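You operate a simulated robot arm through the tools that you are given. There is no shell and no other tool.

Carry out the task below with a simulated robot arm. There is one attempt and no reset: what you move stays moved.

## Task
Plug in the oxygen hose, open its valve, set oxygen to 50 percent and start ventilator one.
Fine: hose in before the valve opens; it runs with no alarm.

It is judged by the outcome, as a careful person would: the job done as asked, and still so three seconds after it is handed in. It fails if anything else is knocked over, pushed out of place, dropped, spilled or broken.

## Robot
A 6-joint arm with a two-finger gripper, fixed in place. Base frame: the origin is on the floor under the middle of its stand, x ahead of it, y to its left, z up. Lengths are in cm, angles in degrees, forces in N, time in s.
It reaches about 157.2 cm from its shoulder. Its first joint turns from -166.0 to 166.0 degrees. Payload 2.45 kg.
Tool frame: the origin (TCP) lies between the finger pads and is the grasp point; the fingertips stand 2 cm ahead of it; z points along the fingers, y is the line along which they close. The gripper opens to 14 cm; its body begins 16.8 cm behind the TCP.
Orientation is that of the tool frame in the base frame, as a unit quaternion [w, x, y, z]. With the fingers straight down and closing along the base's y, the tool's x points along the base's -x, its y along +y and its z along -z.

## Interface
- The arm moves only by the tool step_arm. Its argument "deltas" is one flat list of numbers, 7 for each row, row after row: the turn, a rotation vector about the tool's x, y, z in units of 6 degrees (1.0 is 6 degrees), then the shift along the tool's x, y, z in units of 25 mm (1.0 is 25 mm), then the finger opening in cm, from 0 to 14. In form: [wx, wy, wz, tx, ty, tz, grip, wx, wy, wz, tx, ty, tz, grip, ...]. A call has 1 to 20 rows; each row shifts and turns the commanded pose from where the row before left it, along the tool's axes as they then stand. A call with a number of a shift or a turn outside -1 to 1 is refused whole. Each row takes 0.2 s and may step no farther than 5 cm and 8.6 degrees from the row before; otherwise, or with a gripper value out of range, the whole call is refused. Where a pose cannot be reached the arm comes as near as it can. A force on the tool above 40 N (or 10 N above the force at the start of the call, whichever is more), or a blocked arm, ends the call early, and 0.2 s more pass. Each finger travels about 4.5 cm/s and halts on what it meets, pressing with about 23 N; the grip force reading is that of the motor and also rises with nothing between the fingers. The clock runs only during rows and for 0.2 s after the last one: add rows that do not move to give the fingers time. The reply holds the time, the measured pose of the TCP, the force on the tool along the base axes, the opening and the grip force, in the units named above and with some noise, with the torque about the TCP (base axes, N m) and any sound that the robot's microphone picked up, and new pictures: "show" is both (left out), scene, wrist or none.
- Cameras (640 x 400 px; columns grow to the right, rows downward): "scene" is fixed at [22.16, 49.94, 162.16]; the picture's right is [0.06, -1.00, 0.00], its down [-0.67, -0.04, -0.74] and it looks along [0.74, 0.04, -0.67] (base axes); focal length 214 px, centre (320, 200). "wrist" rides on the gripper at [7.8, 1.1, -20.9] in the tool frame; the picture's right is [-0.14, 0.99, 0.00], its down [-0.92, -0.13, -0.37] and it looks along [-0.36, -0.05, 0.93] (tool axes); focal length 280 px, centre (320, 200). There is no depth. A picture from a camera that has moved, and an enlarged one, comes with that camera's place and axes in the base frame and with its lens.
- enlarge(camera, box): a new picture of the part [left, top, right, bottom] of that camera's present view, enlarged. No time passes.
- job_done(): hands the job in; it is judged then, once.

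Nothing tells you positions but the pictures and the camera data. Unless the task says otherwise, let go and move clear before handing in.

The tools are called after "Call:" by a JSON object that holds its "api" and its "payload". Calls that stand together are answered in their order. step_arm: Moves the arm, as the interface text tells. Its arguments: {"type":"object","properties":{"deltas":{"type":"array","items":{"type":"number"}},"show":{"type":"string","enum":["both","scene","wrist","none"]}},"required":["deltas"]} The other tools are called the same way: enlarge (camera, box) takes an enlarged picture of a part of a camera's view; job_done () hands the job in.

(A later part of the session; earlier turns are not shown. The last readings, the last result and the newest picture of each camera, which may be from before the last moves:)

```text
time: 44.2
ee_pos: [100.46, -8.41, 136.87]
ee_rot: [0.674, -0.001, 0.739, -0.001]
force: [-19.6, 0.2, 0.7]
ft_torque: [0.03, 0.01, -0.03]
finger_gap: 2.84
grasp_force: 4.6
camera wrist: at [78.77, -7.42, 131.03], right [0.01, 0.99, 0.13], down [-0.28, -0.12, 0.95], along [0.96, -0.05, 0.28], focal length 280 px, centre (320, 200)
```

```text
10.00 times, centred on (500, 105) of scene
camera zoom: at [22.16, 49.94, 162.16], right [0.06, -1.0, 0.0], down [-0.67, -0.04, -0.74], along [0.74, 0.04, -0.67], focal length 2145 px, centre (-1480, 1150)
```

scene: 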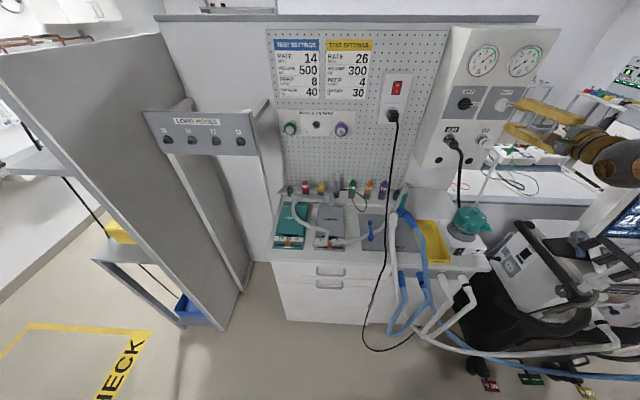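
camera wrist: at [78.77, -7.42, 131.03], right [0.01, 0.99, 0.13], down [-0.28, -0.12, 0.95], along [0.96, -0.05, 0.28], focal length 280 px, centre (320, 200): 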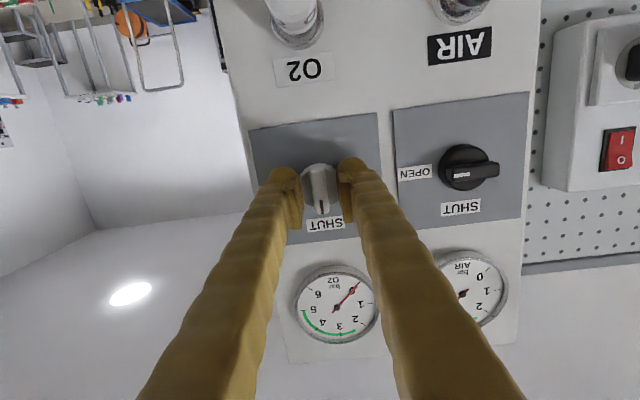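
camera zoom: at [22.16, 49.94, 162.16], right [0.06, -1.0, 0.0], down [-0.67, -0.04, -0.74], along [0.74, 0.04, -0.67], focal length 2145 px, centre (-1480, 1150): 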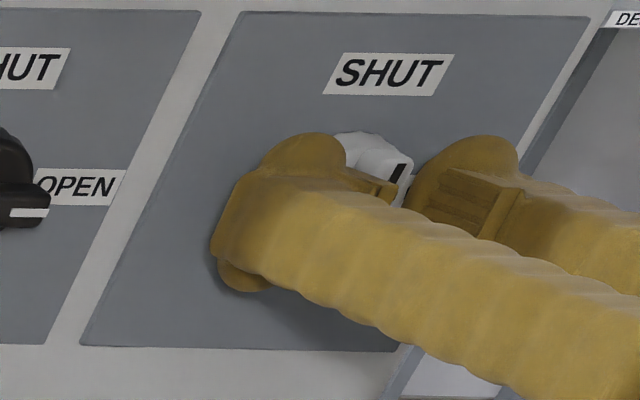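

The tips touched the knob disc at x≈102.4. I back off 2 mm and close on the bar.

Call:
{"api": "step_arm", "payload": {"deltas": [0, 0, 0, 0, 0, -0.1, 2.6, 0, 0, 0, 0, 0, 0, 0.5, 0, 0, 0, 0, 0, 0, 0.5, 0, 0, 0, 0, 0, 0, 0.5], "show": "wrist"}}

Call:
{"api": "enlarge", "payload": {"camera": "wrist", "box": [260, 130, 380, 230]}}

```text
time: 45.2
ee_pos: [100.11, -8.53, 136.9]
ee_rot: [0.674, -0.002, 0.739, -0.001]
force: [-24.5, 7.6, 1.5]
ft_torque: [0.04, -0.16, 0.07]
finger_gap: 1.15
grasp_force: 37.6
camera wrist: at [78.54, -7.43, 131.04], right [0.01, 0.99, 0.13], down [-0.28, -0.12, 0.95], along [0.96, -0.05, 0.28], focal length 280 px, centre (320, 200)
```

wrist: 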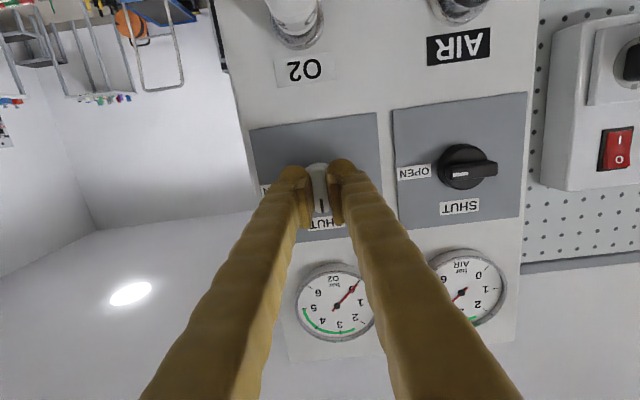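

```text
4.00 times, centred on (320, 180) of wrist
camera zoom: at [78.54, -7.43, 131.04], right [0.01, 0.99, 0.13], down [-0.28, -0.12, 0.95], along [0.96, -0.05, 0.28], focal length 1122 px, centre (320, 280)
```

zoom: 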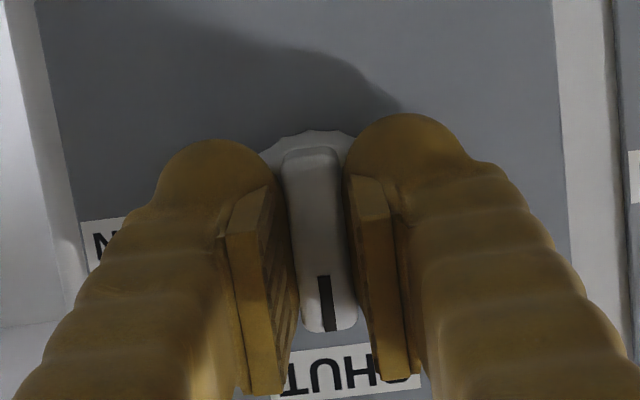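

The bar is gripped (gap 1.15 cm) but axial force is -24 N; I ease back 1 mm before turning.

Call:
{"api": "step_arm", "payload": {"deltas": [0, 0, 0, 0, 0, -0.06, 0.5, 0, 0, 0, 0, 0, 0, 0.5], "show": "none"}}

```text
time: 45.8
ee_pos: [100.22, -8.42, 136.86]
ee_rot: [0.674, -0.001, 0.739, -0.002]
force: [29.1, 14.8, 2.3]
ft_torque: [0.07, -0.08, 0.08]
finger_gap: 1.12
grasp_force: 38.4
```

Now the pull is +29 N (firm friction hold), so I split the difference and center y.

Call:
{"api": "step_arm", "payload": {"deltas": [0, 0, 0, 0, 0.03, 0.032, 0.5, 0, 0, 0, 0, 0, 0, 0.5], "show": "none"}}

```text
time: 46.4
ee_pos: [100.07, -8.44, 136.9]
ee_rot: [0.673, -0.002, 0.739, -0.001]
force: [-8.8, 18.5, 2.0]
ft_torque: [0.13, -0.02, 0.22]
finger_gap: 1.12
grasp_force: 37.7
```

I start turning the valve: +12° first, checking forces.

Call:
{"api": "step_arm", "payload": {"deltas": [0, 0, 1, 0, 0, 0, 0.5, 0, 0, 1, 0, 0, 0, 0.5], "show": "wrist"}}

Call:
{"api": "enlarge", "payload": {"camera": "wrist", "box": [260, 130, 380, 230]}}

```text
time: 47.0
ee_pos: [100.19, -8.44, 137.02]
ee_rot: [0.67, 0.077, 0.735, 0.07]
force: [-11.7, 21.3, 5.0]
ft_torque: [0.03, 0.12, 0.41]
finger_gap: 1.08
grasp_force: 38.2
camera wrist: at [78.57, -5.83, 131.42], right [0.03, 0.94, 0.34], down [-0.29, -0.31, 0.9], along [0.96, -0.13, 0.26], focal length 280 px, centre (320, 200)
```

wrist: 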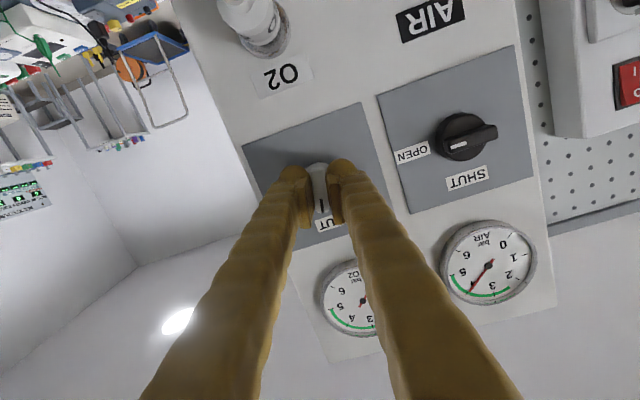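

```text
4.00 times, centred on (320, 180) of wrist
camera zoom: at [78.57, -5.83, 131.42], right [0.03, 0.94, 0.34], down [-0.29, -0.31, 0.9], along [0.96, -0.13, 0.26], focal length 1122 px, centre (320, 280)
```

zoom: 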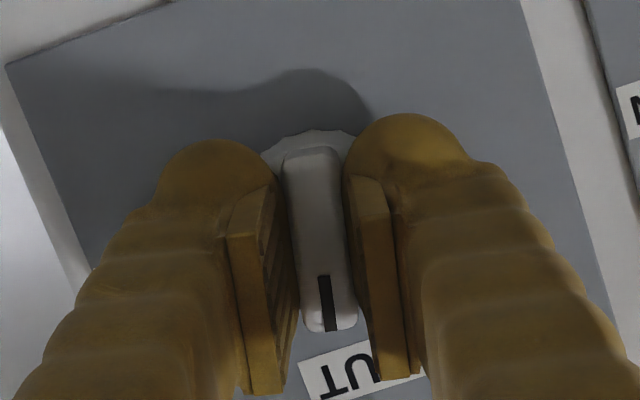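

The bar turns with the gripper. I continue in groups.

Call:
{"api": "step_arm", "payload": {"deltas": [0, 0, 1, 0, 0, 0, 0.5, 0, 0, 1, 0, 0, 0, 0.5, 0, 0, 1, 0, 0, 0, 0.5, 0, 0, 1, 0, 0, 0, 0.5, 0, 0, 1, 0, 0, 0, 0.5], "show": "none"}}

Call:
{"api": "step_arm", "payload": {"deltas": [0, 0, 1, 0, 0, 0, 0.5, 0, 0, 1, 0, 0, 0, 0.5, 0, 0, 1, 0, 0, 0, 0.5, 0, 0, 1, 0, 0, 0, 0.5], "show": "wrist"}}

Call:
{"api": "enlarge", "payload": {"camera": "wrist", "box": [260, 80, 420, 220]}}

```text
time: 48.2
ee_pos: [100.06, -8.46, 136.88]
ee_rot: [0.629, 0.265, 0.689, 0.241]
force: [7.3, 4.2, 9.9]
ft_torque: [-0.02, -0.23, 0.28]
finger_gap: 1.11
grasp_force: 38.2
```

```text
time: 49.2
ee_pos: [100.16, -8.55, 136.88]
ee_rot: [0.565, 0.402, 0.62, 0.367]
force: [14.1, -2.9, 6.3]
ft_torque: [0.01, -0.06, 0.24]
finger_gap: 1.12
grasp_force: 38.3
camera wrist: at [78.97, -0.87, 136.63], right [0.09, 0.28, 0.96], down [-0.34, -0.89, 0.29], along [0.93, -0.35, 0.02], focal length 280 px, centre (320, 200)
```

wrist: 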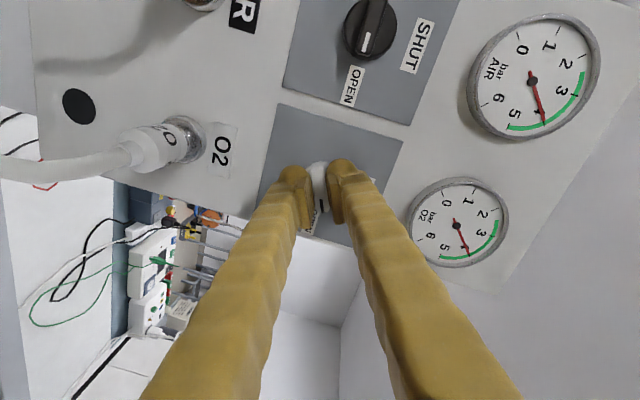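

```text
2.86 times, centred on (340, 150) of wrist
camera zoom: at [78.97, -0.87, 136.63], right [0.09, 0.28, 0.96], down [-0.34, -0.89, 0.29], along [0.93, -0.35, 0.02], focal length 801 px, centre (263, 343)
```

zoom: 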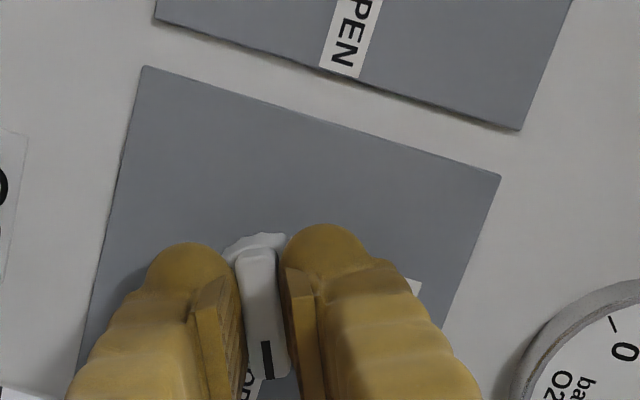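

At 66° the O2 gauge has already risen to about 4 bar, so the hose holds. I finish the remaining 24°.

Call:
{"api": "step_arm", "payload": {"deltas": [0, 0, 1, 0, 0, 0, 0.5, 0, 0, 1, 0, 0, 0, 0.5, 0, 0, 1, 0, 0, 0, 0.5, 0, 0, 1, 0, 0, 0, 0.5], "show": "wrist"}}

Call:
{"api": "enlarge", "payload": {"camera": "wrist", "box": [260, 60, 500, 220]}}

```text
time: 50.2
ee_pos: [100.05, -8.3, 136.94]
ee_rot: [0.477, 0.522, 0.523, 0.476]
force: [-20.0, -6.0, -1.3]
ft_torque: [0.0, -0.06, 0.25]
finger_gap: 1.13
grasp_force: 37.8
camera wrist: at [79.27, -0.58, 139.92], right [0.09, -0.14, 0.99], down [-0.38, -0.92, -0.09], along [0.92, -0.37, -0.14], focal length 280 px, centre (320, 200)
```

wrist: 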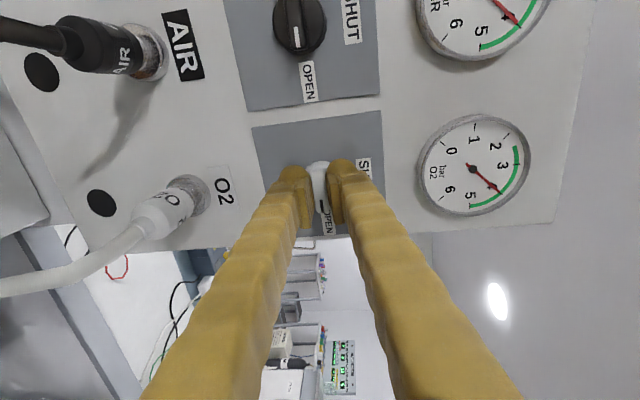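

```text
2.50 times, centred on (380, 140) of wrist
camera zoom: at [79.27, -0.58, 139.92], right [0.09, -0.14, 0.99], down [-0.38, -0.92, -0.09], along [0.92, -0.37, -0.14], focal length 701 px, centre (170, 350)
```

zoom: 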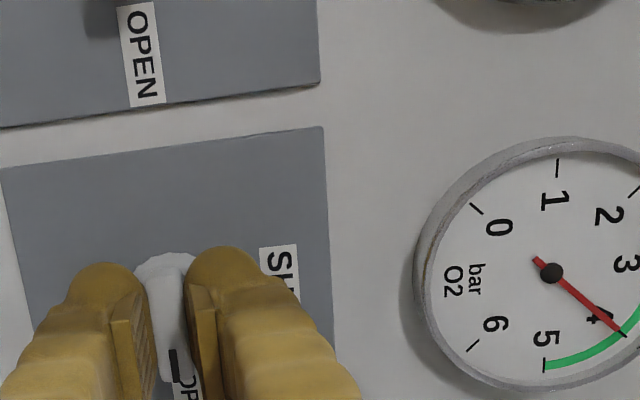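

The O2 gauge reads about 4 bar in the green and the pointer is at OPEN. I release and back straight away.

Call:
{"api": "step_arm", "payload": {"deltas": [0, 0, 0, 0, 0, 0, 3.5, 0, 0, 0, 0, 0, 0, 3.5, 0, 0, 0, 0, 0, -0.2, 3.5, 0, 0, 0, 0, 0, -0.8, 3.5, 0, 0, 0, 0, 0, -1, 3.5, 0, 0, 0, 0, 0, -1, 3.5, 0, 0, 0, 0, 0, -1, 3.5, 0, 0, 0, 0, 0, 0, 3.5], "show": "both"}}

Call:
{"api": "enlarge", "payload": {"camera": "wrist", "box": [220, 60, 500, 220]}}

Call:
{"api": "enlarge", "payload": {"camera": "scene", "box": [430, 30, 560, 180]}}

```text
time: 50.7
ee_pos: [99.94, -8.47, 136.68]
ee_rot: [0.476, 0.524, 0.523, 0.475]
force: [0.4, 0.4, -0.2]
ft_torque: [0.01, -0.01, 0.01]
finger_gap: 3.49
grasp_force: 0.0
stopped in row 2: the force on the tool passed its limit at 46 N (the readings are from after the stop); the commanded pose is now the measured one
camera wrist: at [79.21, -0.74, 139.76], right [0.09, -0.14, 0.99], down [-0.38, -0.92, -0.09], along [0.92, -0.37, -0.14], focal length 280 px, centre (320, 200)
```

scene: 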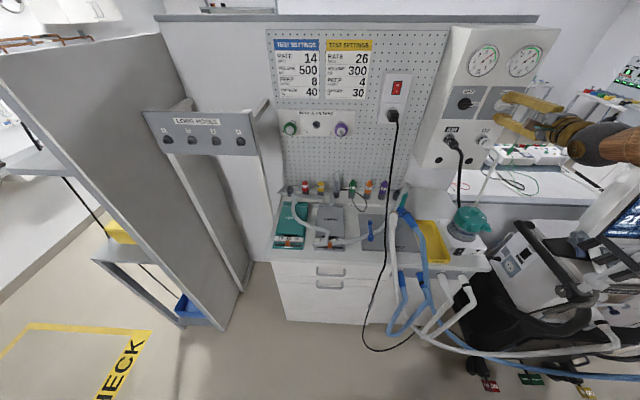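
wrist: 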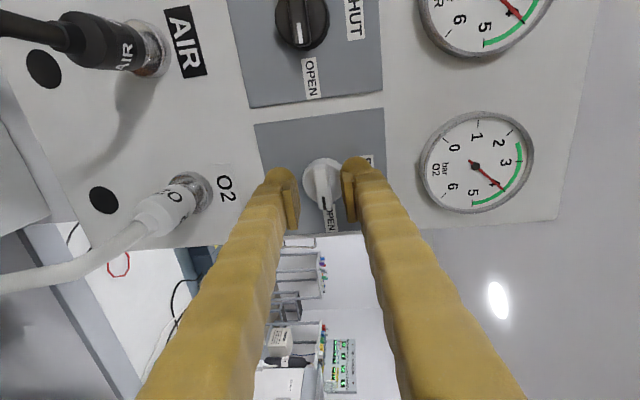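

```text
2.29 times, centred on (360, 140) of wrist
camera zoom: at [79.21, -0.74, 139.76], right [0.09, -0.14, 0.99], down [-0.38, -0.92, -0.09], along [0.92, -0.37, -0.14], focal length 641 px, centre (229, 337)
```

zoom: 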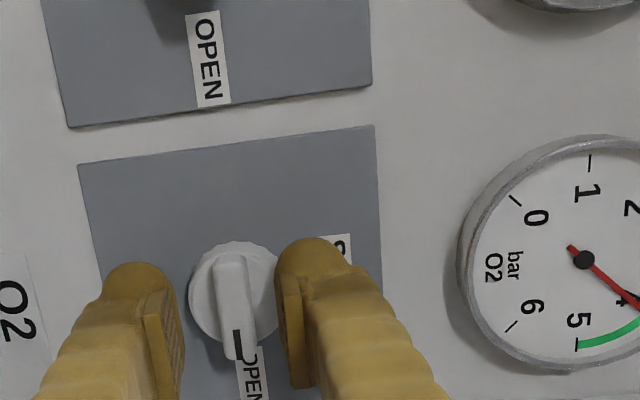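

```text
2.67 times, centred on (495, 105) of scene
camera zoom: at [22.16, 49.94, 162.16], right [0.06, -1.0, 0.0], down [-0.67, -0.04, -0.74], along [0.74, 0.04, -0.67], focal length 572 px, centre (-147, 453)
```

zoom: 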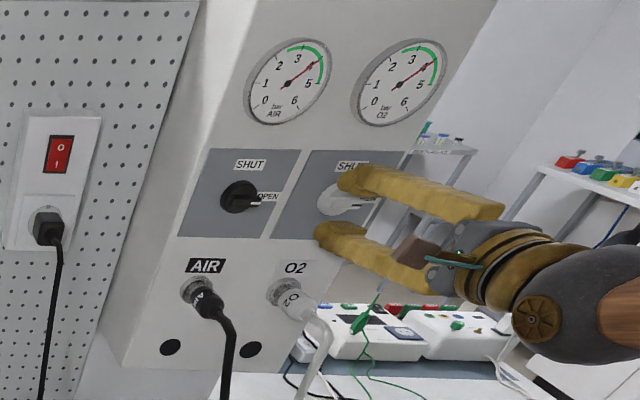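

Valve points at OPEN and both gauges read about 4 bar; the force spike was only at release. I now back away.

Call:
{"api": "step_arm", "payload": {"deltas": [0, 0, 0, 0, 0, -0.2, 3.5, 0, 0, 0, 0, 0, -0.6, 3.5, 0, 0, 0, 0, 0, -1, 3.5, 0, 0, 0, 0, 0, -1, 3.5, 0, 0, 0, 0, 0, -1, 3.5, 0, 0, 0, 0, 0, 0, 3.5], "show": "wrist"}}

Call:
{"api": "enlarge", "payload": {"camera": "wrist", "box": [240, 60, 520, 220]}}

```text
time: 52.1
ee_pos: [90.74, -8.46, 137.66]
ee_rot: [0.478, 0.524, 0.523, 0.474]
force: [0.3, 0.0, 0.0]
ft_torque: [0.02, 0.02, 0.02]
finger_gap: 3.51
grasp_force: 0.1
camera wrist: at [70.04, -0.73, 140.68], right [0.09, -0.14, 0.99], down [-0.38, -0.92, -0.09], along [0.92, -0.37, -0.14], focal length 280 px, centre (320, 200)
```

wrist: 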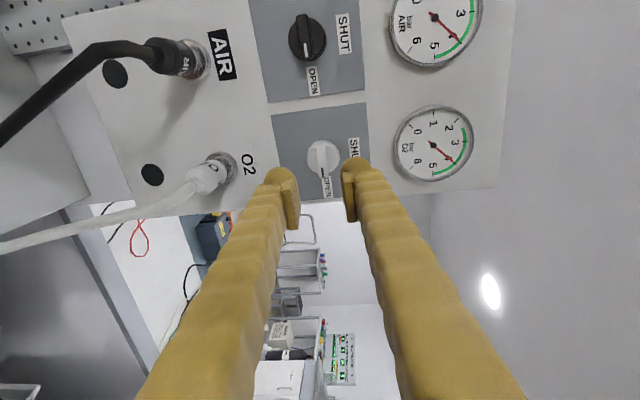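

```text
2.29 times, centred on (380, 140) of wrist
camera zoom: at [70.04, -0.73, 140.68], right [0.09, -0.14, 0.99], down [-0.38, -0.92, -0.09], along [0.92, -0.37, -0.14], focal length 641 px, centre (183, 337)
```

zoom: 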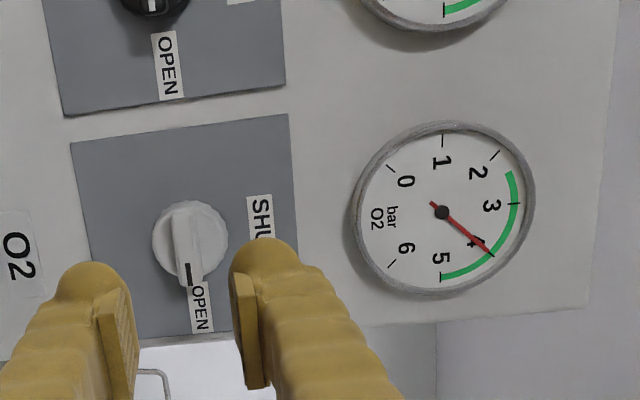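

The valve is open and stable. Now I roll back to 0° and then retrace my path up and back toward the base.

Call:
{"api": "step_arm", "payload": {"deltas": [0, 0, -1, 0, 0, 0, 5, 0, 0, -1, 0, 0, 0, 5, 0, 0, -1, 0, 0, 0, 5, 0, 0, -1, 0, 0, 0, 5, 0, 0, -1, 0, 0, 0, 5, 0, 0, -1, 0, 0, 0, 5, 0, 0, -1, 0, 0, 0, 5, 0, 0, -1, 0, 0, 0, 5, 0, 0, -1, 0, 0, 0, 5, 0, 0, -1, 0, 0, 0, 5, 0, 0, -1, 0, 0, 0, 5, 0, 0, -1, 0, 0, 0, 5, 0, 0, -1, 0, 0, 0, 5, 0, 0, -1, 0, 0, 0, 5, 0, 0, -1, 0, 0, 0, 5, 0, 0, 0, 0, 0, 0, 5], "show": "none"}}

Call:
{"api": "step_arm", "payload": {"deltas": [0, 0.69, 0, -0.552, 0, -0.773, 5, 0, 0.69, 0, -0.496, 0, -0.811, 5, 0, 0.69, 0, -0.435, 0, -0.845, 5, 0, 0.69, 0, -0.373, 0, -0.874, 5, 0, 0.69, 0, -0.31, 0, -0.898, 5, 0, 0.69, 0, -0.243, 0, -0.918, 5, 0, 0, 0, 0, 0, 0, 5], "show": "wrist"}}

```text
time: 55.5
ee_pos: [90.54, -8.54, 137.62]
ee_rot: [0.672, 0.0, 0.74, -0.002]
force: [0.3, 1.0, -0.2]
ft_torque: [-0.02, -0.04, 0.01]
finger_gap: 4.99
grasp_force: 0.0
```

```text
time: 57.1
ee_pos: [80.47, -8.17, 146.45]
ee_rot: [0.498, 0.003, 0.867, 0.002]
force: [0.5, -0.3, -0.3]
ft_torque: [0.06, -0.03, 0.09]
finger_gap: 5.01
grasp_force: 0.1
out of reach, approached as far as the arm can: row 3, 4
camera wrist: at [58.46, -6.93, 150.28], right [0.07, 0.99, 0.12], down [0.15, -0.13, 0.98], along [0.99, -0.05, -0.15], focal length 280 px, centre (320, 200)
```

wrist: 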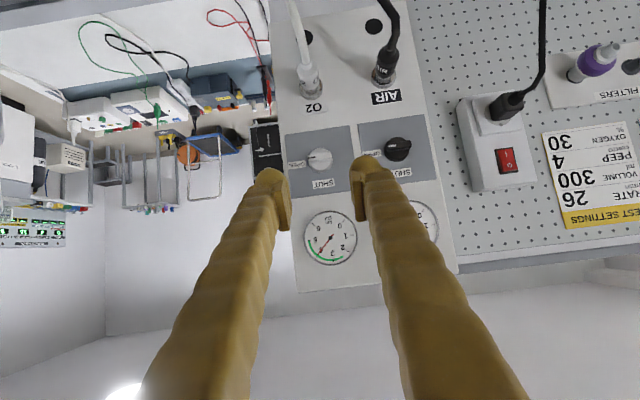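

Back at the 60° tilt and clear of the panel. I now go to vertical near (55,-8.5,150).

Call:
{"api": "step_arm", "payload": {"deltas": [0, 1, 0, 0.396, 0, -0.926, 5, 0, 1, 0, 0.491, 0, -0.88, 5, 0, 1, 0, 0.58, 0, -0.823, 5, 0, 1, 0, 0.663, 0, -0.758, 5, 0, 1, 0, 0.738, 0, -0.685, 5, 0, 1, 0, 0.806, 0, -0.604, 5, 0, 1, 0, 0.865, 0, -0.517, 5, 0, 1, 0, 0.914, 0, -0.423, 5, 0, 1, 0, 0.953, 0, -0.325, 5, 0, 1, 0, 0.982, 0, -0.224, 5, 0, 0, 0, 0, 0, 0, 5], "show": "both"}}

```text
time: 59.5
ee_pos: [55.45, -8.07, 149.22]
ee_rot: [-0.003, 0.001, 1.0, -0.001]
force: [-0.1, 0.3, 0.4]
ft_torque: [0.0, -0.02, -0.03]
finger_gap: 4.98
grasp_force: 0.0
camera wrist: at [47.72, -6.91, 170.19], right [0.14, 0.99, 0.0], down [0.92, -0.13, 0.36], along [0.36, -0.05, -0.93], focal length 280 px, centre (320, 200)
```

scene: 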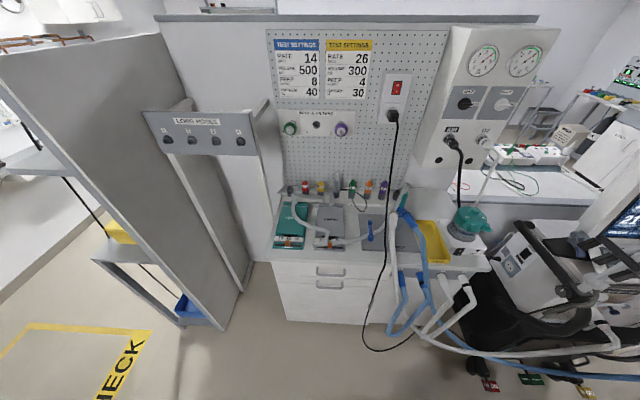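
wrist: 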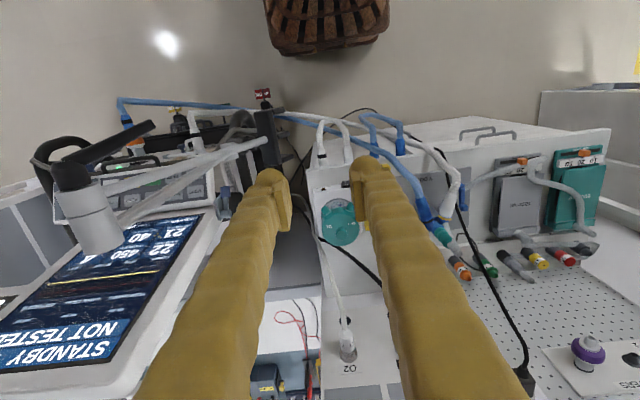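

I'll move back in x first, then cross toward the ventilator well clear of the support arm's elbow and lever.

Call:
{"api": "step_arm", "payload": {"deltas": [0, 0, 0, 1, 0, -0.2, 3, 0, 0, 0, 1, 0, -0.2, 2, 0, 0, 0, 1, 0, -0.2, 1, 0, 0, 0, 1, 0, 0, 1, 0, 0, 0, 1, 0, 0, 1, 0, 0, 0, 1, 0, 0, 1, 0, 0, 0, 1, 0, 0, 1, 0, 0, 0, 0, -1, 0, 1, 0, 0, 0, 0, -1, 0, 1, 0, 0, 0, 0, -1, 0, 1, 0, 0, 0, 0, -1, 0, 1, 0, 0, 0, 0, -1, 0, 1, 0, 0, 0, 0, -1, 0, 1, 0, 0, 0, 0, -1, 0, 1, 0, 0, 0, 0, -1, 0, 1, 0, 0, 0, 0, -1, 0, 1, 0, 0, 0, 0, -1, 0, 1], "show": "wrist"}}

```text
time: 63.1
ee_pos: [38.02, -32.94, 150.9]
ee_rot: [-0.004, 0.002, 1.0, -0.002]
force: [0.5, 0.2, -1.2]
ft_torque: [0.08, 0.15, -0.01]
finger_gap: 1.02
grasp_force: 0.1
camera wrist: at [30.39, -31.83, 171.85], right [0.14, 0.99, 0.0], down [0.92, -0.13, 0.36], along [0.36, -0.05, -0.93], focal length 280 px, centre (320, 200)
```

wrist: 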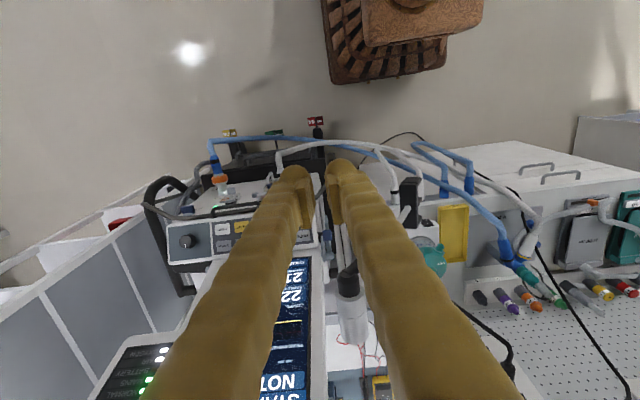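

I continue toward the ventilator's knob side (y≈-58).

Call:
{"api": "step_arm", "payload": {"deltas": [0, 0, 0, 0, -1, 0, 1, 0, 0, 0, 0, -1, 0, 1, 0, 0, 0, 0, -1, 0, 1, 0, 0, 0, 0, -1, 0, 1, 0, 0, 0, 0, -1, 0, 1, 0, 0, 0, 0, -1, 0, 1, 0, 0, 0, 0, -1, 0, 1, 0, 0, 0, 0, -1, 0, 1, 0, 0, 0, 0, -1, 0, 1, 0, 0, 0, 0, -1, 0, 1, 0, 0, 0, 0, 0, 0, 5], "show": "both"}}

Call:
{"api": "enlarge", "payload": {"camera": "wrist", "box": [200, 150, 400, 300]}}

```text
time: 65.5
ee_pos: [37.76, -57.68, 150.93]
ee_rot: [-0.002, 0.002, 1.0, -0.001]
force: [0.1, 0.5, 0.5]
ft_torque: [0.0, -0.02, 0.01]
finger_gap: 4.45
grasp_force: 0.1
camera wrist: at [29.96, -56.61, 171.91], right [0.14, 0.99, 0.0], down [0.92, -0.13, 0.36], along [0.36, -0.05, -0.93], focal length 280 px, centre (320, 200)
```

scene: 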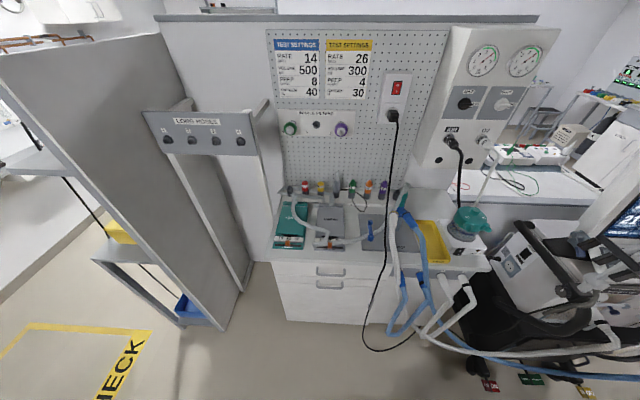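
wrist: 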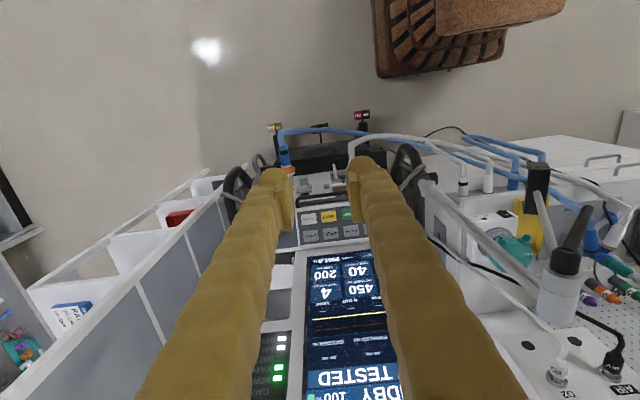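

```text
2.67 times, centred on (300, 225) of wrist
camera zoom: at [29.96, -56.61, 171.91], right [0.14, 0.99, 0.0], down [0.92, -0.13, 0.36], along [0.36, -0.05, -0.93], focal length 748 px, centre (373, 133)
```

zoom: 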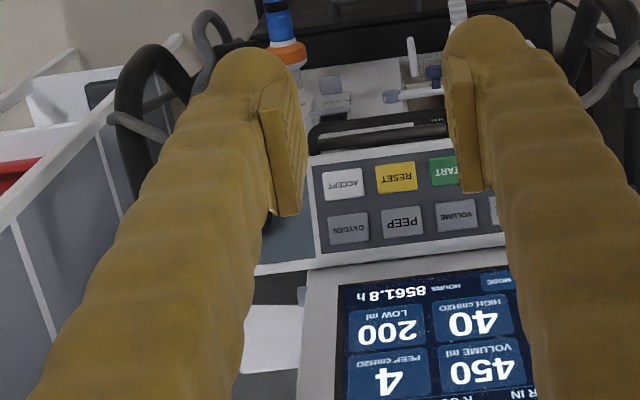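

From these views: keys ACCEPT (62.6,-64.4,101), OXYGEN (66.5,-64.3,103.5), START (62.3,-53.3,101), knob (64.3,-74.7,102.4); the panel slopes about 33°. I tilt the tool 33° and move out in front of the panel, high up first.

Call:
{"api": "step_arm", "payload": {"deltas": [0, -0.92, 0, -0.96, -0.24, 0.6, 5, 0, -0.92, 0, -0.898, -0.24, 0.689, 5, 0, -0.92, 0, -0.828, -0.24, 0.772, 5, 0, -0.92, 0, -0.75, -0.24, 0.848, 5, 0, -0.92, 0, -0.665, -0.24, 0.916, 5, 0, -0.92, 0, -0.574, -0.24, 0.976, 5, 0, 0, 0, 0, 0, 0, 5], "show": "both"}}

Call:
{"api": "enlarge", "payload": {"camera": "wrist", "box": [160, 80, 420, 260]}}

```text
time: 67.1
ee_pos: [52.44, -61.53, 142.01]
ee_rot: [0.283, 0.001, 0.959, -0.002]
force: [-0.3, 0.6, 0.4]
ft_torque: [0.05, 0.0, 0.0]
finger_gap: 5.01
grasp_force: 0.1
camera wrist: at [34.52, -60.48, 155.4], right [0.12, 0.99, 0.07], down [0.57, -0.13, 0.81], along [0.81, -0.06, -0.58], focal length 280 px, centre (320, 200)
```

scene: 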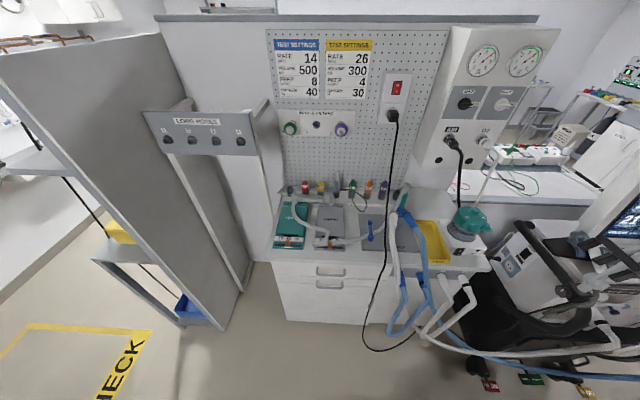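
wrist: 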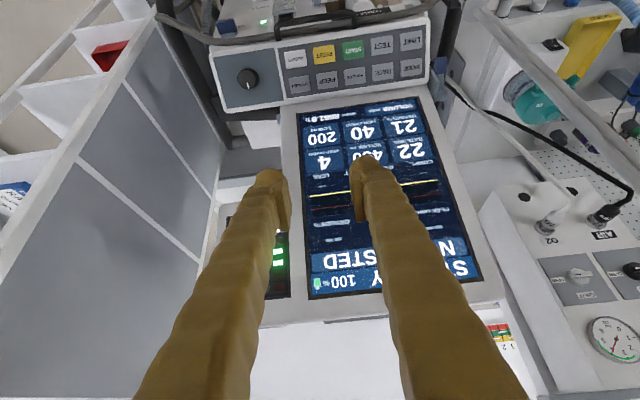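

```text
2.22 times, centred on (290, 170) of wrist
camera zoom: at [34.52, -60.48, 155.4], right [0.12, 0.99, 0.07], down [0.57, -0.13, 0.81], along [0.81, -0.06, -0.58], focal length 623 px, centre (387, 267)
```

zoom: 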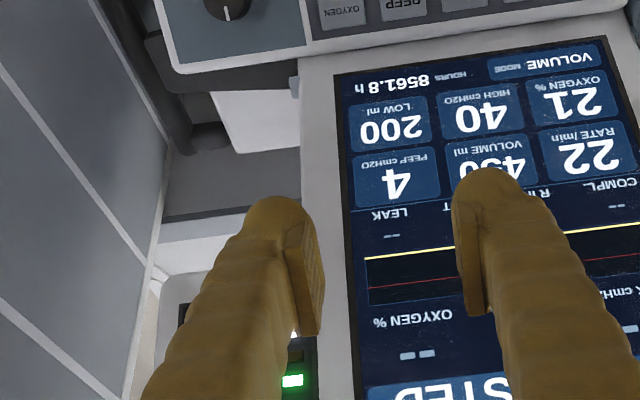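

I zoom on the key panel in this view for precise key positions.

Call:
{"api": "enlarge", "payload": {"camera": "wrist", "box": [200, 10, 440, 120]}}

Call:
{"api": "enlarge", "payload": {"camera": "wrist", "box": [150, 0, 460, 60]}}

```text
2.67 times, centred on (320, 65) of wrist
camera zoom: at [34.52, -60.48, 155.4], right [0.12, 0.99, 0.07], down [0.57, -0.13, 0.81], along [0.81, -0.06, -0.58], focal length 748 px, centre (320, 560)
```

zoom: 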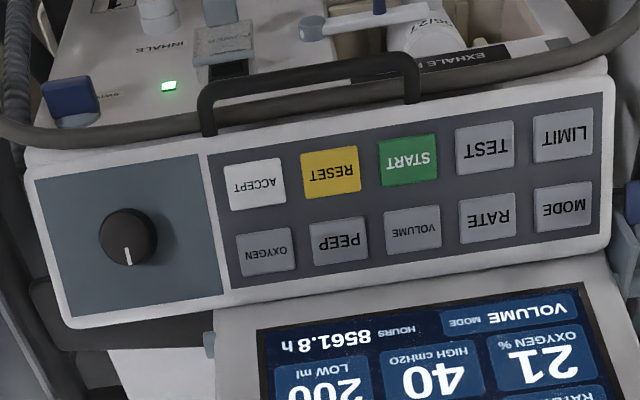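

```text
2.06 times, centred on (305, 30) of wrist
camera zoom: at [34.52, -60.48, 155.4], right [0.12, 0.99, 0.07], down [0.57, -0.13, 0.81], along [0.81, -0.06, -0.58], focal length 579 px, centre (351, 551)
```

zoom: 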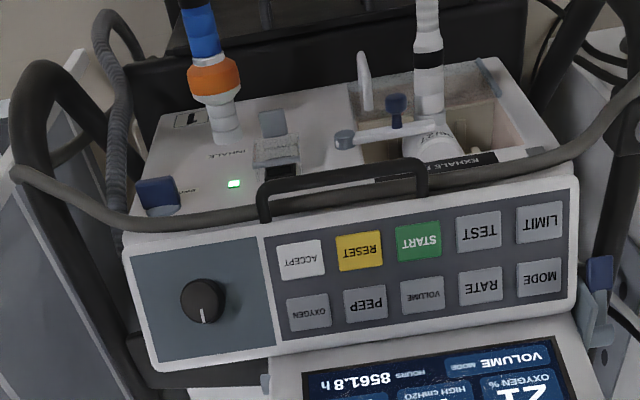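

The boxed "1" by INHALE confirms this is ventilator one. I close the fingers and move to just above the OXYGEN key (66,-64.3,103.8).

Call:
{"api": "step_arm", "payload": {"deltas": [0, 0, 0, 0.266, -0.08, 0.927, 3, 0, 0, 0, 0.266, -0.08, 0.927, 1, 0, 0, 0, 0.266, -0.08, 0.927, 0, 0, 0, 0, 0.266, -0.08, 0.927, 0, 0, 0, 0, 0.266, -0.08, 0.927, 0, 0, 0, 0, 0.266, -0.08, 0.927, 0, 0, 0, 0, 0.266, -0.08, 0.927, 0, 0, 0, 0, 0.266, -0.08, 0.927, 0, 0, 0, 0, 0.266, -0.08, 0.927, 0, 0, 0, 0, 0.266, -0.08, 0.927, 0, 0, 0, 0, 0.266, -0.08, 0.927, 0, 0, 0, 0, 0.266, -0.08, 0.927, 0, 0, 0, 0, 0.266, -0.08, 0.927, 0, 0, 0, 0, 0.266, -0.08, 0.927, 0, 0, 0, 0, 0, 0, 0, 0], "show": "both"}}

Call:
{"api": "enlarge", "payload": {"camera": "wrist", "box": [220, 100, 440, 260]}}

```text
time: 70.3
ee_pos: [62.17, -64.63, 109.32]
ee_rot: [0.282, 0.0, 0.959, -0.002]
force: [-0.3, 1.0, -0.4]
ft_torque: [0.0, 0.0, -0.01]
finger_gap: 0.0
grasp_force: 22.9
camera wrist: at [44.23, -63.54, 122.81], right [0.12, 0.99, 0.07], down [0.57, -0.13, 0.81], along [0.81, -0.05, -0.58], focal length 280 px, centre (320, 200)
```

scene: 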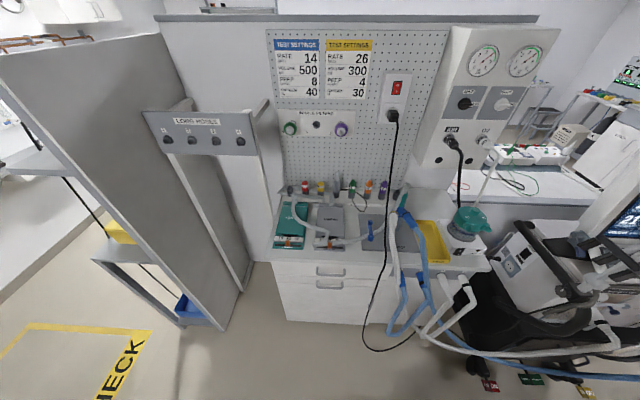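
wrist: 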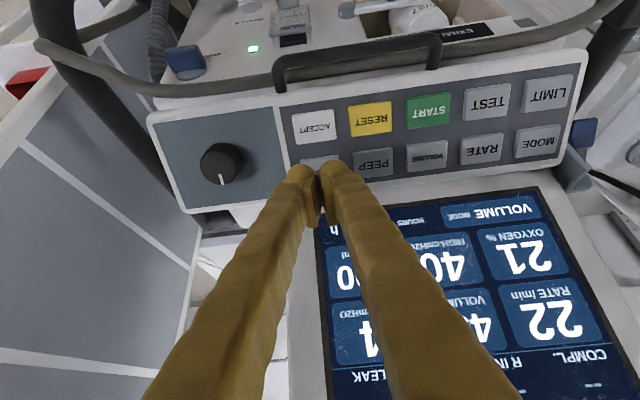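

```text
2.50 times, centred on (330, 180) of wrist
camera zoom: at [44.23, -63.54, 122.81], right [0.12, 0.99, 0.07], down [0.57, -0.13, 0.81], along [0.81, -0.05, -0.58], focal length 701 px, centre (295, 250)
```

zoom: 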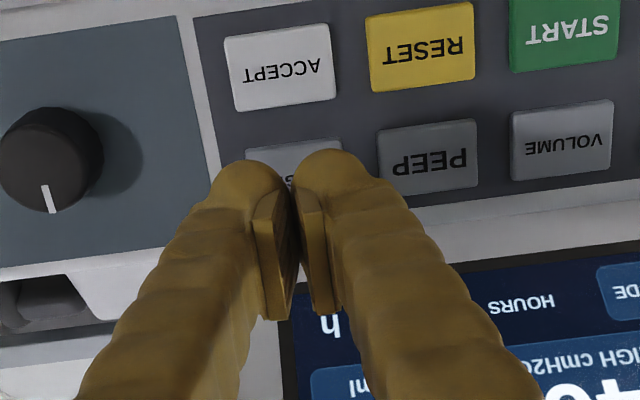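

The closed tips point at the OXYGEN key, about 4.7 cm away. I advance 4 cm, then creep onto it.

Call:
{"api": "step_arm", "payload": {"deltas": [0, 0, 0, 0, 0.04, 0.6, 0, 0, 0, 0, 0, 0.04, 0.6, 0, 0, 0, 0, 0, 0, 0.4, 0, 0, 0, 0, 0, 0, 0, 0], "show": "wrist"}}

Call:
{"api": "enlarge", "payload": {"camera": "wrist", "box": [220, 100, 440, 260]}}

```text
time: 71.3
ee_pos: [64.39, -64.31, 106.23]
ee_rot: [0.282, 0.002, 0.959, -0.002]
force: [-0.3, 0.3, -0.2]
ft_torque: [-0.03, 0.02, 0.01]
finger_gap: 0.03
grasp_force: 23.4
camera wrist: at [46.41, -63.26, 119.51], right [0.12, 0.99, 0.07], down [0.57, -0.13, 0.81], along [0.81, -0.05, -0.58], focal length 280 px, centre (320, 200)
```

wrist: 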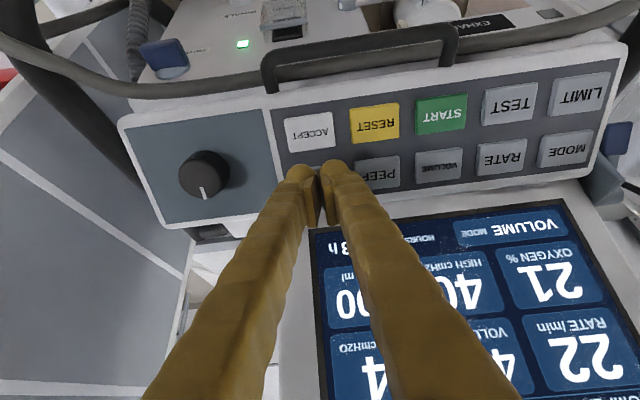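

```text
2.50 times, centred on (330, 180) of wrist
camera zoom: at [46.41, -63.26, 119.51], right [0.12, 0.99, 0.07], down [0.57, -0.13, 0.81], along [0.81, -0.05, -0.58], focal length 701 px, centre (295, 250)
```

zoom: 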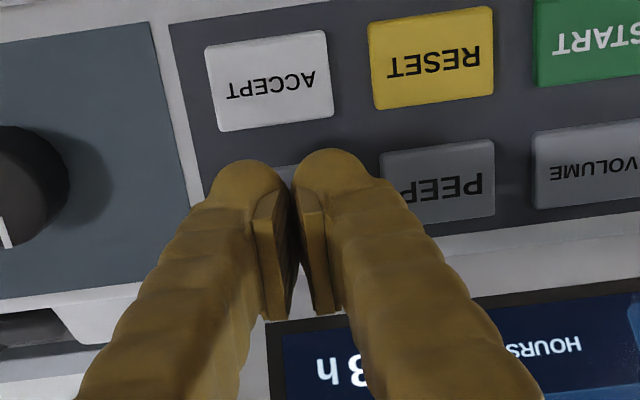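

The fingertips are wide (about 4 × 5 cm) but fit within the key spacing; I shift 6 mm toward -y to center on OXYGEN and creep down.

Call:
{"api": "step_arm", "payload": {"deltas": [0, 0, 0, 0, -0.24, 0, 0, 0, 0, 0, 0, 0, 0.1, 0, 0, 0, 0, 0, 0, 0.1, 0, 0, 0, 0, 0, 0, 0.08, 0], "show": "wrist"}}

```text
time: 72.3
ee_pos: [64.61, -64.87, 105.7]
ee_rot: [0.282, 0.001, 0.959, -0.002]
force: [-0.4, 1.1, -0.1]
ft_torque: [-0.02, 0.01, 0.03]
finger_gap: 0.0
grasp_force: 23.3
camera wrist: at [46.67, -63.75, 119.05], right [0.12, 0.99, 0.07], down [0.57, -0.13, 0.81], along [0.81, -0.05, -0.58], focal length 280 px, centre (320, 200)
```

wrist: 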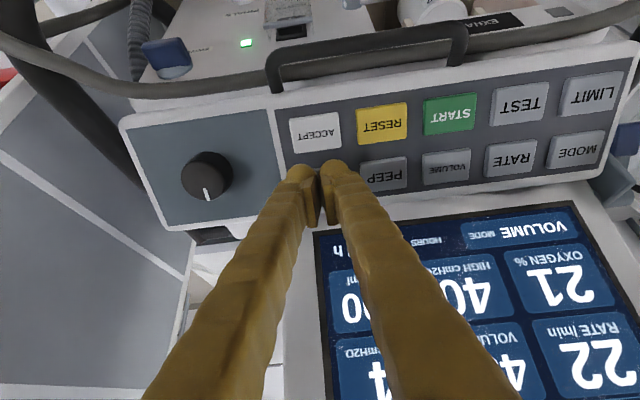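

No contact yet; I creep further in 2 mm steps.

Call:
{"api": "step_arm", "payload": {"deltas": [0, 0, 0, 0, 0, 0.08, 0, 0, 0, 0, 0, 0, 0.08, 0, 0, 0, 0, 0, 0, 0.08, 0], "show": "none"}}

Call:
{"api": "step_arm", "payload": {"deltas": [0, 0, 0, 0, 0, 0.08, 0, 0, 0, 0, 0, 0, 0.06, 0], "show": "wrist"}}

```text
time: 73.1
ee_pos: [64.89, -64.82, 105.13]
ee_rot: [0.282, 0.001, 0.959, -0.001]
force: [0.5, -0.1, 0.0]
ft_torque: [0.02, 0.01, 0.0]
finger_gap: 0.0
grasp_force: 23.2
```

```text
time: 73.7
ee_pos: [65.12, -64.81, 104.78]
ee_rot: [0.282, 0.0, 0.959, 0.0]
force: [-0.2, -0.2, -0.2]
ft_torque: [-0.02, 0.02, -0.01]
finger_gap: 0.0
grasp_force: 23.5
camera wrist: at [47.09, -63.77, 118.22], right [0.12, 0.99, 0.07], down [0.57, -0.13, 0.81], along [0.81, -0.05, -0.58], focal length 280 px, centre (320, 200)
```

wrist: 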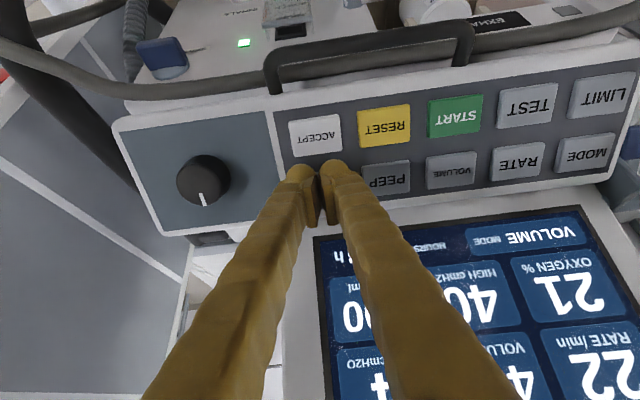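

Still free; continue creeping.

Call:
{"api": "step_arm", "payload": {"deltas": [0, 0, 0, 0, 0, 0.08, 0, 0, 0, 0, 0, 0, 0.08, 0], "show": "none"}}

Call:
{"api": "step_arm", "payload": {"deltas": [0, 0, 0, 0, 0, 0.08, 0, 0, 0, 0, 0, 0, 0.08, 0], "show": "wrist"}}

Call:
{"api": "enlarge", "payload": {"camera": "wrist", "box": [220, 100, 440, 260]}}

```text
time: 74.3
ee_pos: [65.31, -64.94, 104.53]
ee_rot: [0.281, 0.0, 0.96, 0.0]
force: [-0.4, 0.0, 0.3]
ft_torque: [0.01, -0.02, 0.01]
finger_gap: 0.04
grasp_force: 22.8
```

```text
time: 74.9
ee_pos: [65.56, -64.9, 104.26]
ee_rot: [0.282, 0.0, 0.959, -0.001]
force: [-0.8, -0.4, 0.2]
ft_torque: [-0.01, 0.02, 0.01]
finger_gap: 0.62
grasp_force: 22.8
camera wrist: at [47.6, -63.76, 117.6], right [0.12, 0.99, 0.07], down [0.57, -0.13, 0.81], along [0.81, -0.05, -0.58], focal length 280 px, centre (320, 200)
```

wrist: 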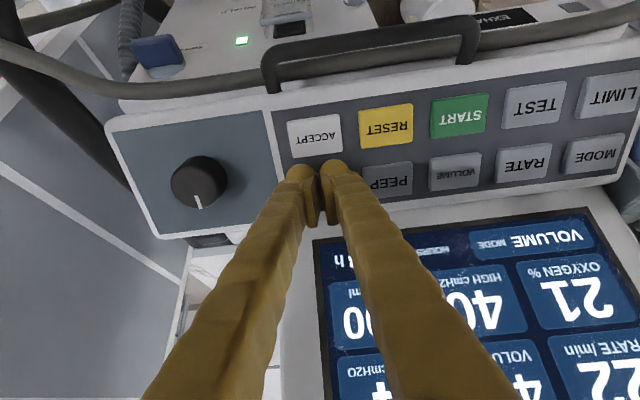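

```text
2.50 times, centred on (330, 180) of wrist
camera zoom: at [47.6, -63.76, 117.6], right [0.12, 0.99, 0.07], down [0.57, -0.13, 0.81], along [0.81, -0.05, -0.58], focal length 701 px, centre (295, 250)
```

zoom: 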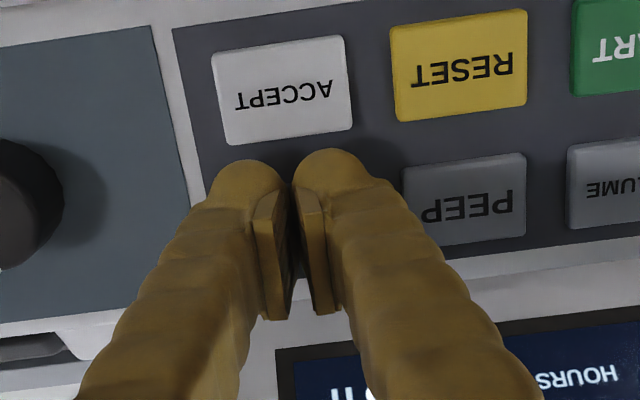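

The finger gap changed, hinting at contact. I press another 3 mm and check.

Call:
{"api": "step_arm", "payload": {"deltas": [0, 0, 0, 0, 0, 0.06, 0, 0, 0, 0, 0, 0, 0.06, 0, 0, 0, 0, 0, 0, 0, 0], "show": "wrist"}}

Call:
{"api": "enlarge", "payload": {"camera": "wrist", "box": [220, 100, 440, 260]}}

```text
time: 75.7
ee_pos: [65.59, -64.84, 103.97]
ee_rot: [0.282, 0.001, 0.959, -0.002]
force: [-2.2, -1.6, 4.7]
ft_torque: [-0.01, 0.05, -0.01]
finger_gap: 0.59
grasp_force: 23.4
heard: click
camera wrist: at [47.69, -63.75, 117.31], right [0.12, 0.99, 0.07], down [0.57, -0.13, 0.81], along [0.81, -0.06, -0.58], focal length 280 px, centre (320, 200)
```

wrist: 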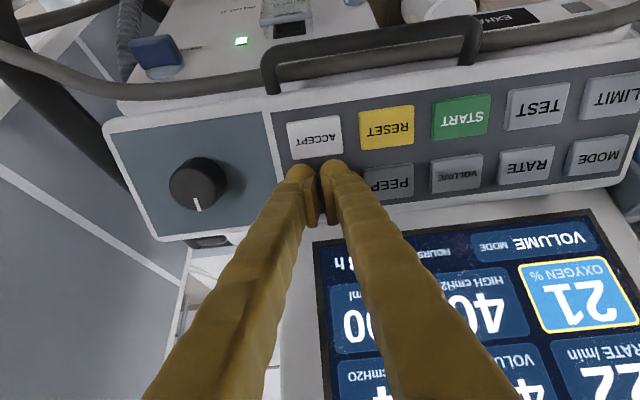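

```text
2.50 times, centred on (330, 180) of wrist
camera zoom: at [47.69, -63.75, 117.31], right [0.12, 0.99, 0.07], down [0.57, -0.13, 0.81], along [0.81, -0.06, -0.58], focal length 701 px, centre (295, 250)
```

zoom: 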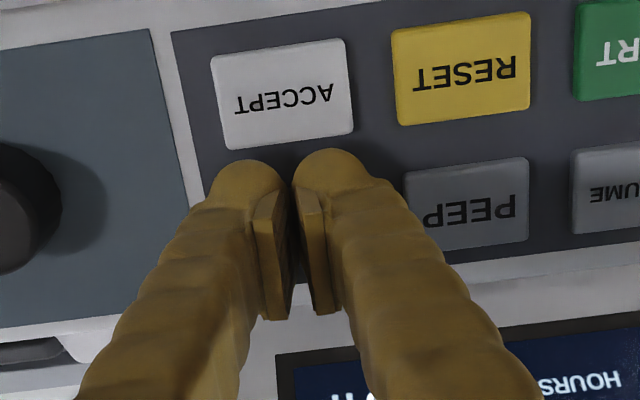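

Click heard and the OXYGEN tile is highlighted. I retreat, open the fingers and move over the knob (y≈-74.6).

Call:
{"api": "step_arm", "payload": {"deltas": [0, 0, 0, 0, 0, -0.4, 0, 0, 0, 0, 0, 0, -1, 0, 0, 0, 0, 0, 0, -1, 2, 0, 0, 0, 0, 0, -1, 5, 0, 0, 0, 0.1, -1, 0, 7, 0, 0, 0, 0.1, -1, 0, 7, 0, 0, 0, 0.1, -1, 0, 7, 0, 0, 0, 0.1, -0.9, 0, 7, 0, 0, 0, 0, 0, 0, 7], "show": "wrist"}}

Call:
{"api": "enlarge", "payload": {"camera": "wrist", "box": [220, 70, 440, 230]}}

```text
time: 77.7
ee_pos: [60.42, -74.44, 110.76]
ee_rot: [0.283, 0.001, 0.959, -0.001]
force: [0.8, 0.1, 0.2]
ft_torque: [0.0, -0.01, 0.0]
finger_gap: 6.97
grasp_force: 0.0
camera wrist: at [42.44, -73.37, 124.02], right [0.12, 0.99, 0.07], down [0.57, -0.13, 0.81], along [0.81, -0.05, -0.58], focal length 280 px, centre (320, 200)
```

wrist: 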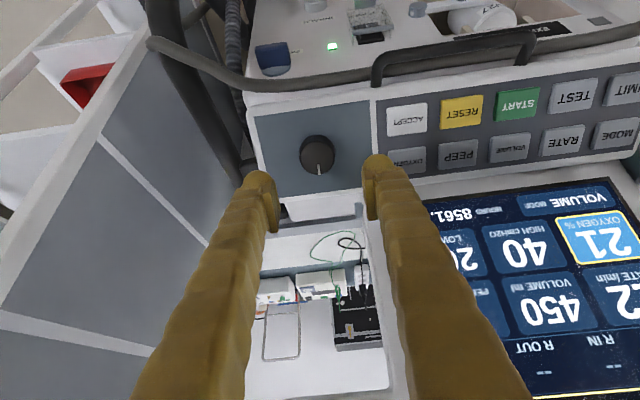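

```text
2.50 times, centred on (330, 150) of wrist
camera zoom: at [42.44, -73.37, 124.02], right [0.12, 0.99, 0.07], down [0.57, -0.13, 0.81], along [0.81, -0.05, -0.58], focal length 701 px, centre (295, 325)
```

zoom: 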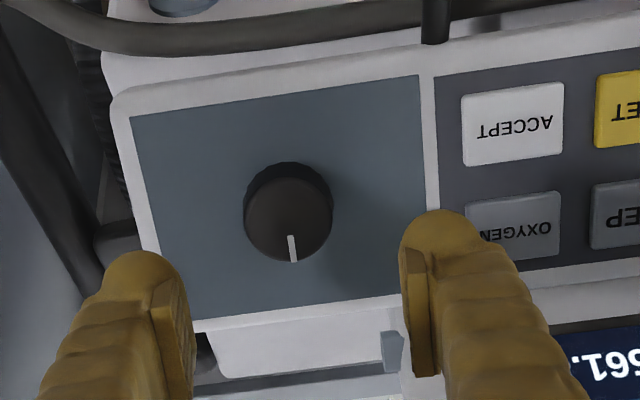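

The knob's front is at about (64.2,-74.5,102.6), diameter ≈3.5 cm, panel slope ≈30°. I set the tilt to 30° and approach around the knob with a 6 cm opening.

Call:
{"api": "step_arm", "payload": {"deltas": [0, 0.48, 0, 0.16, 0, 0.5, 6, 0, 0, 0, 0.16, 0, 0.6, 6, 0, 0, 0, 0, 0, 0.6, 6, 0, 0, 0, 0, 0, 0.6, 6, 0, 0, 0, 0, 0, 0, 6], "show": "wrist"}}

Call:
{"api": "enlarge", "payload": {"camera": "wrist", "box": [220, 90, 440, 250]}}

```text
time: 78.9
ee_pos: [62.56, -74.66, 105.21]
ee_rot: [0.258, 0.001, 0.966, -0.001]
force: [0.4, 0.4, -0.3]
ft_torque: [0.02, 0.02, 0.0]
finger_gap: 5.99
grasp_force: 0.1
camera wrist: at [45.27, -73.42, 119.49], right [0.12, 0.99, 0.07], down [0.61, -0.13, 0.78], along [0.78, -0.05, -0.62], focal length 280 px, centre (320, 200)
```

wrist: 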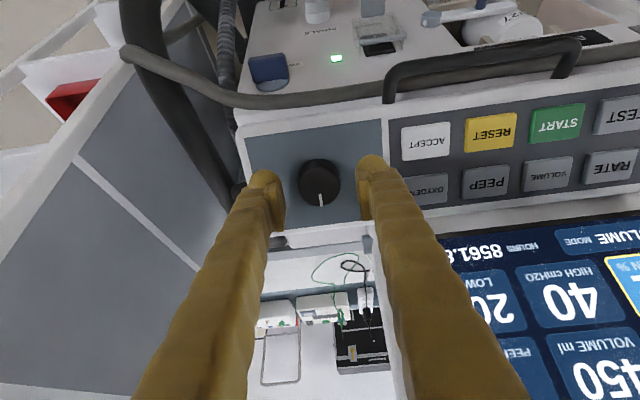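

```text
2.50 times, centred on (330, 170) of wrist
camera zoom: at [45.27, -73.42, 119.49], right [0.12, 0.99, 0.07], down [0.61, -0.13, 0.78], along [0.78, -0.05, -0.62], focal length 701 px, centre (295, 275)
```

zoom: 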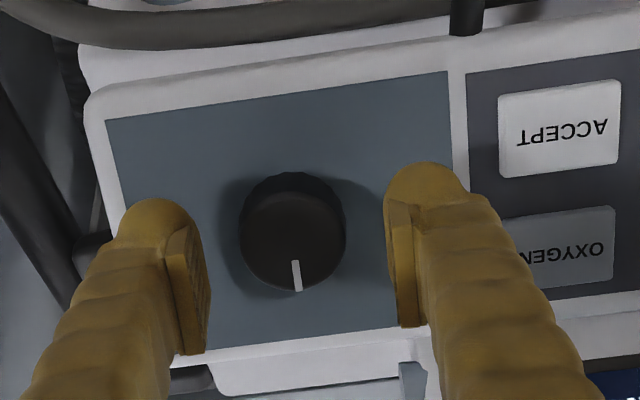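

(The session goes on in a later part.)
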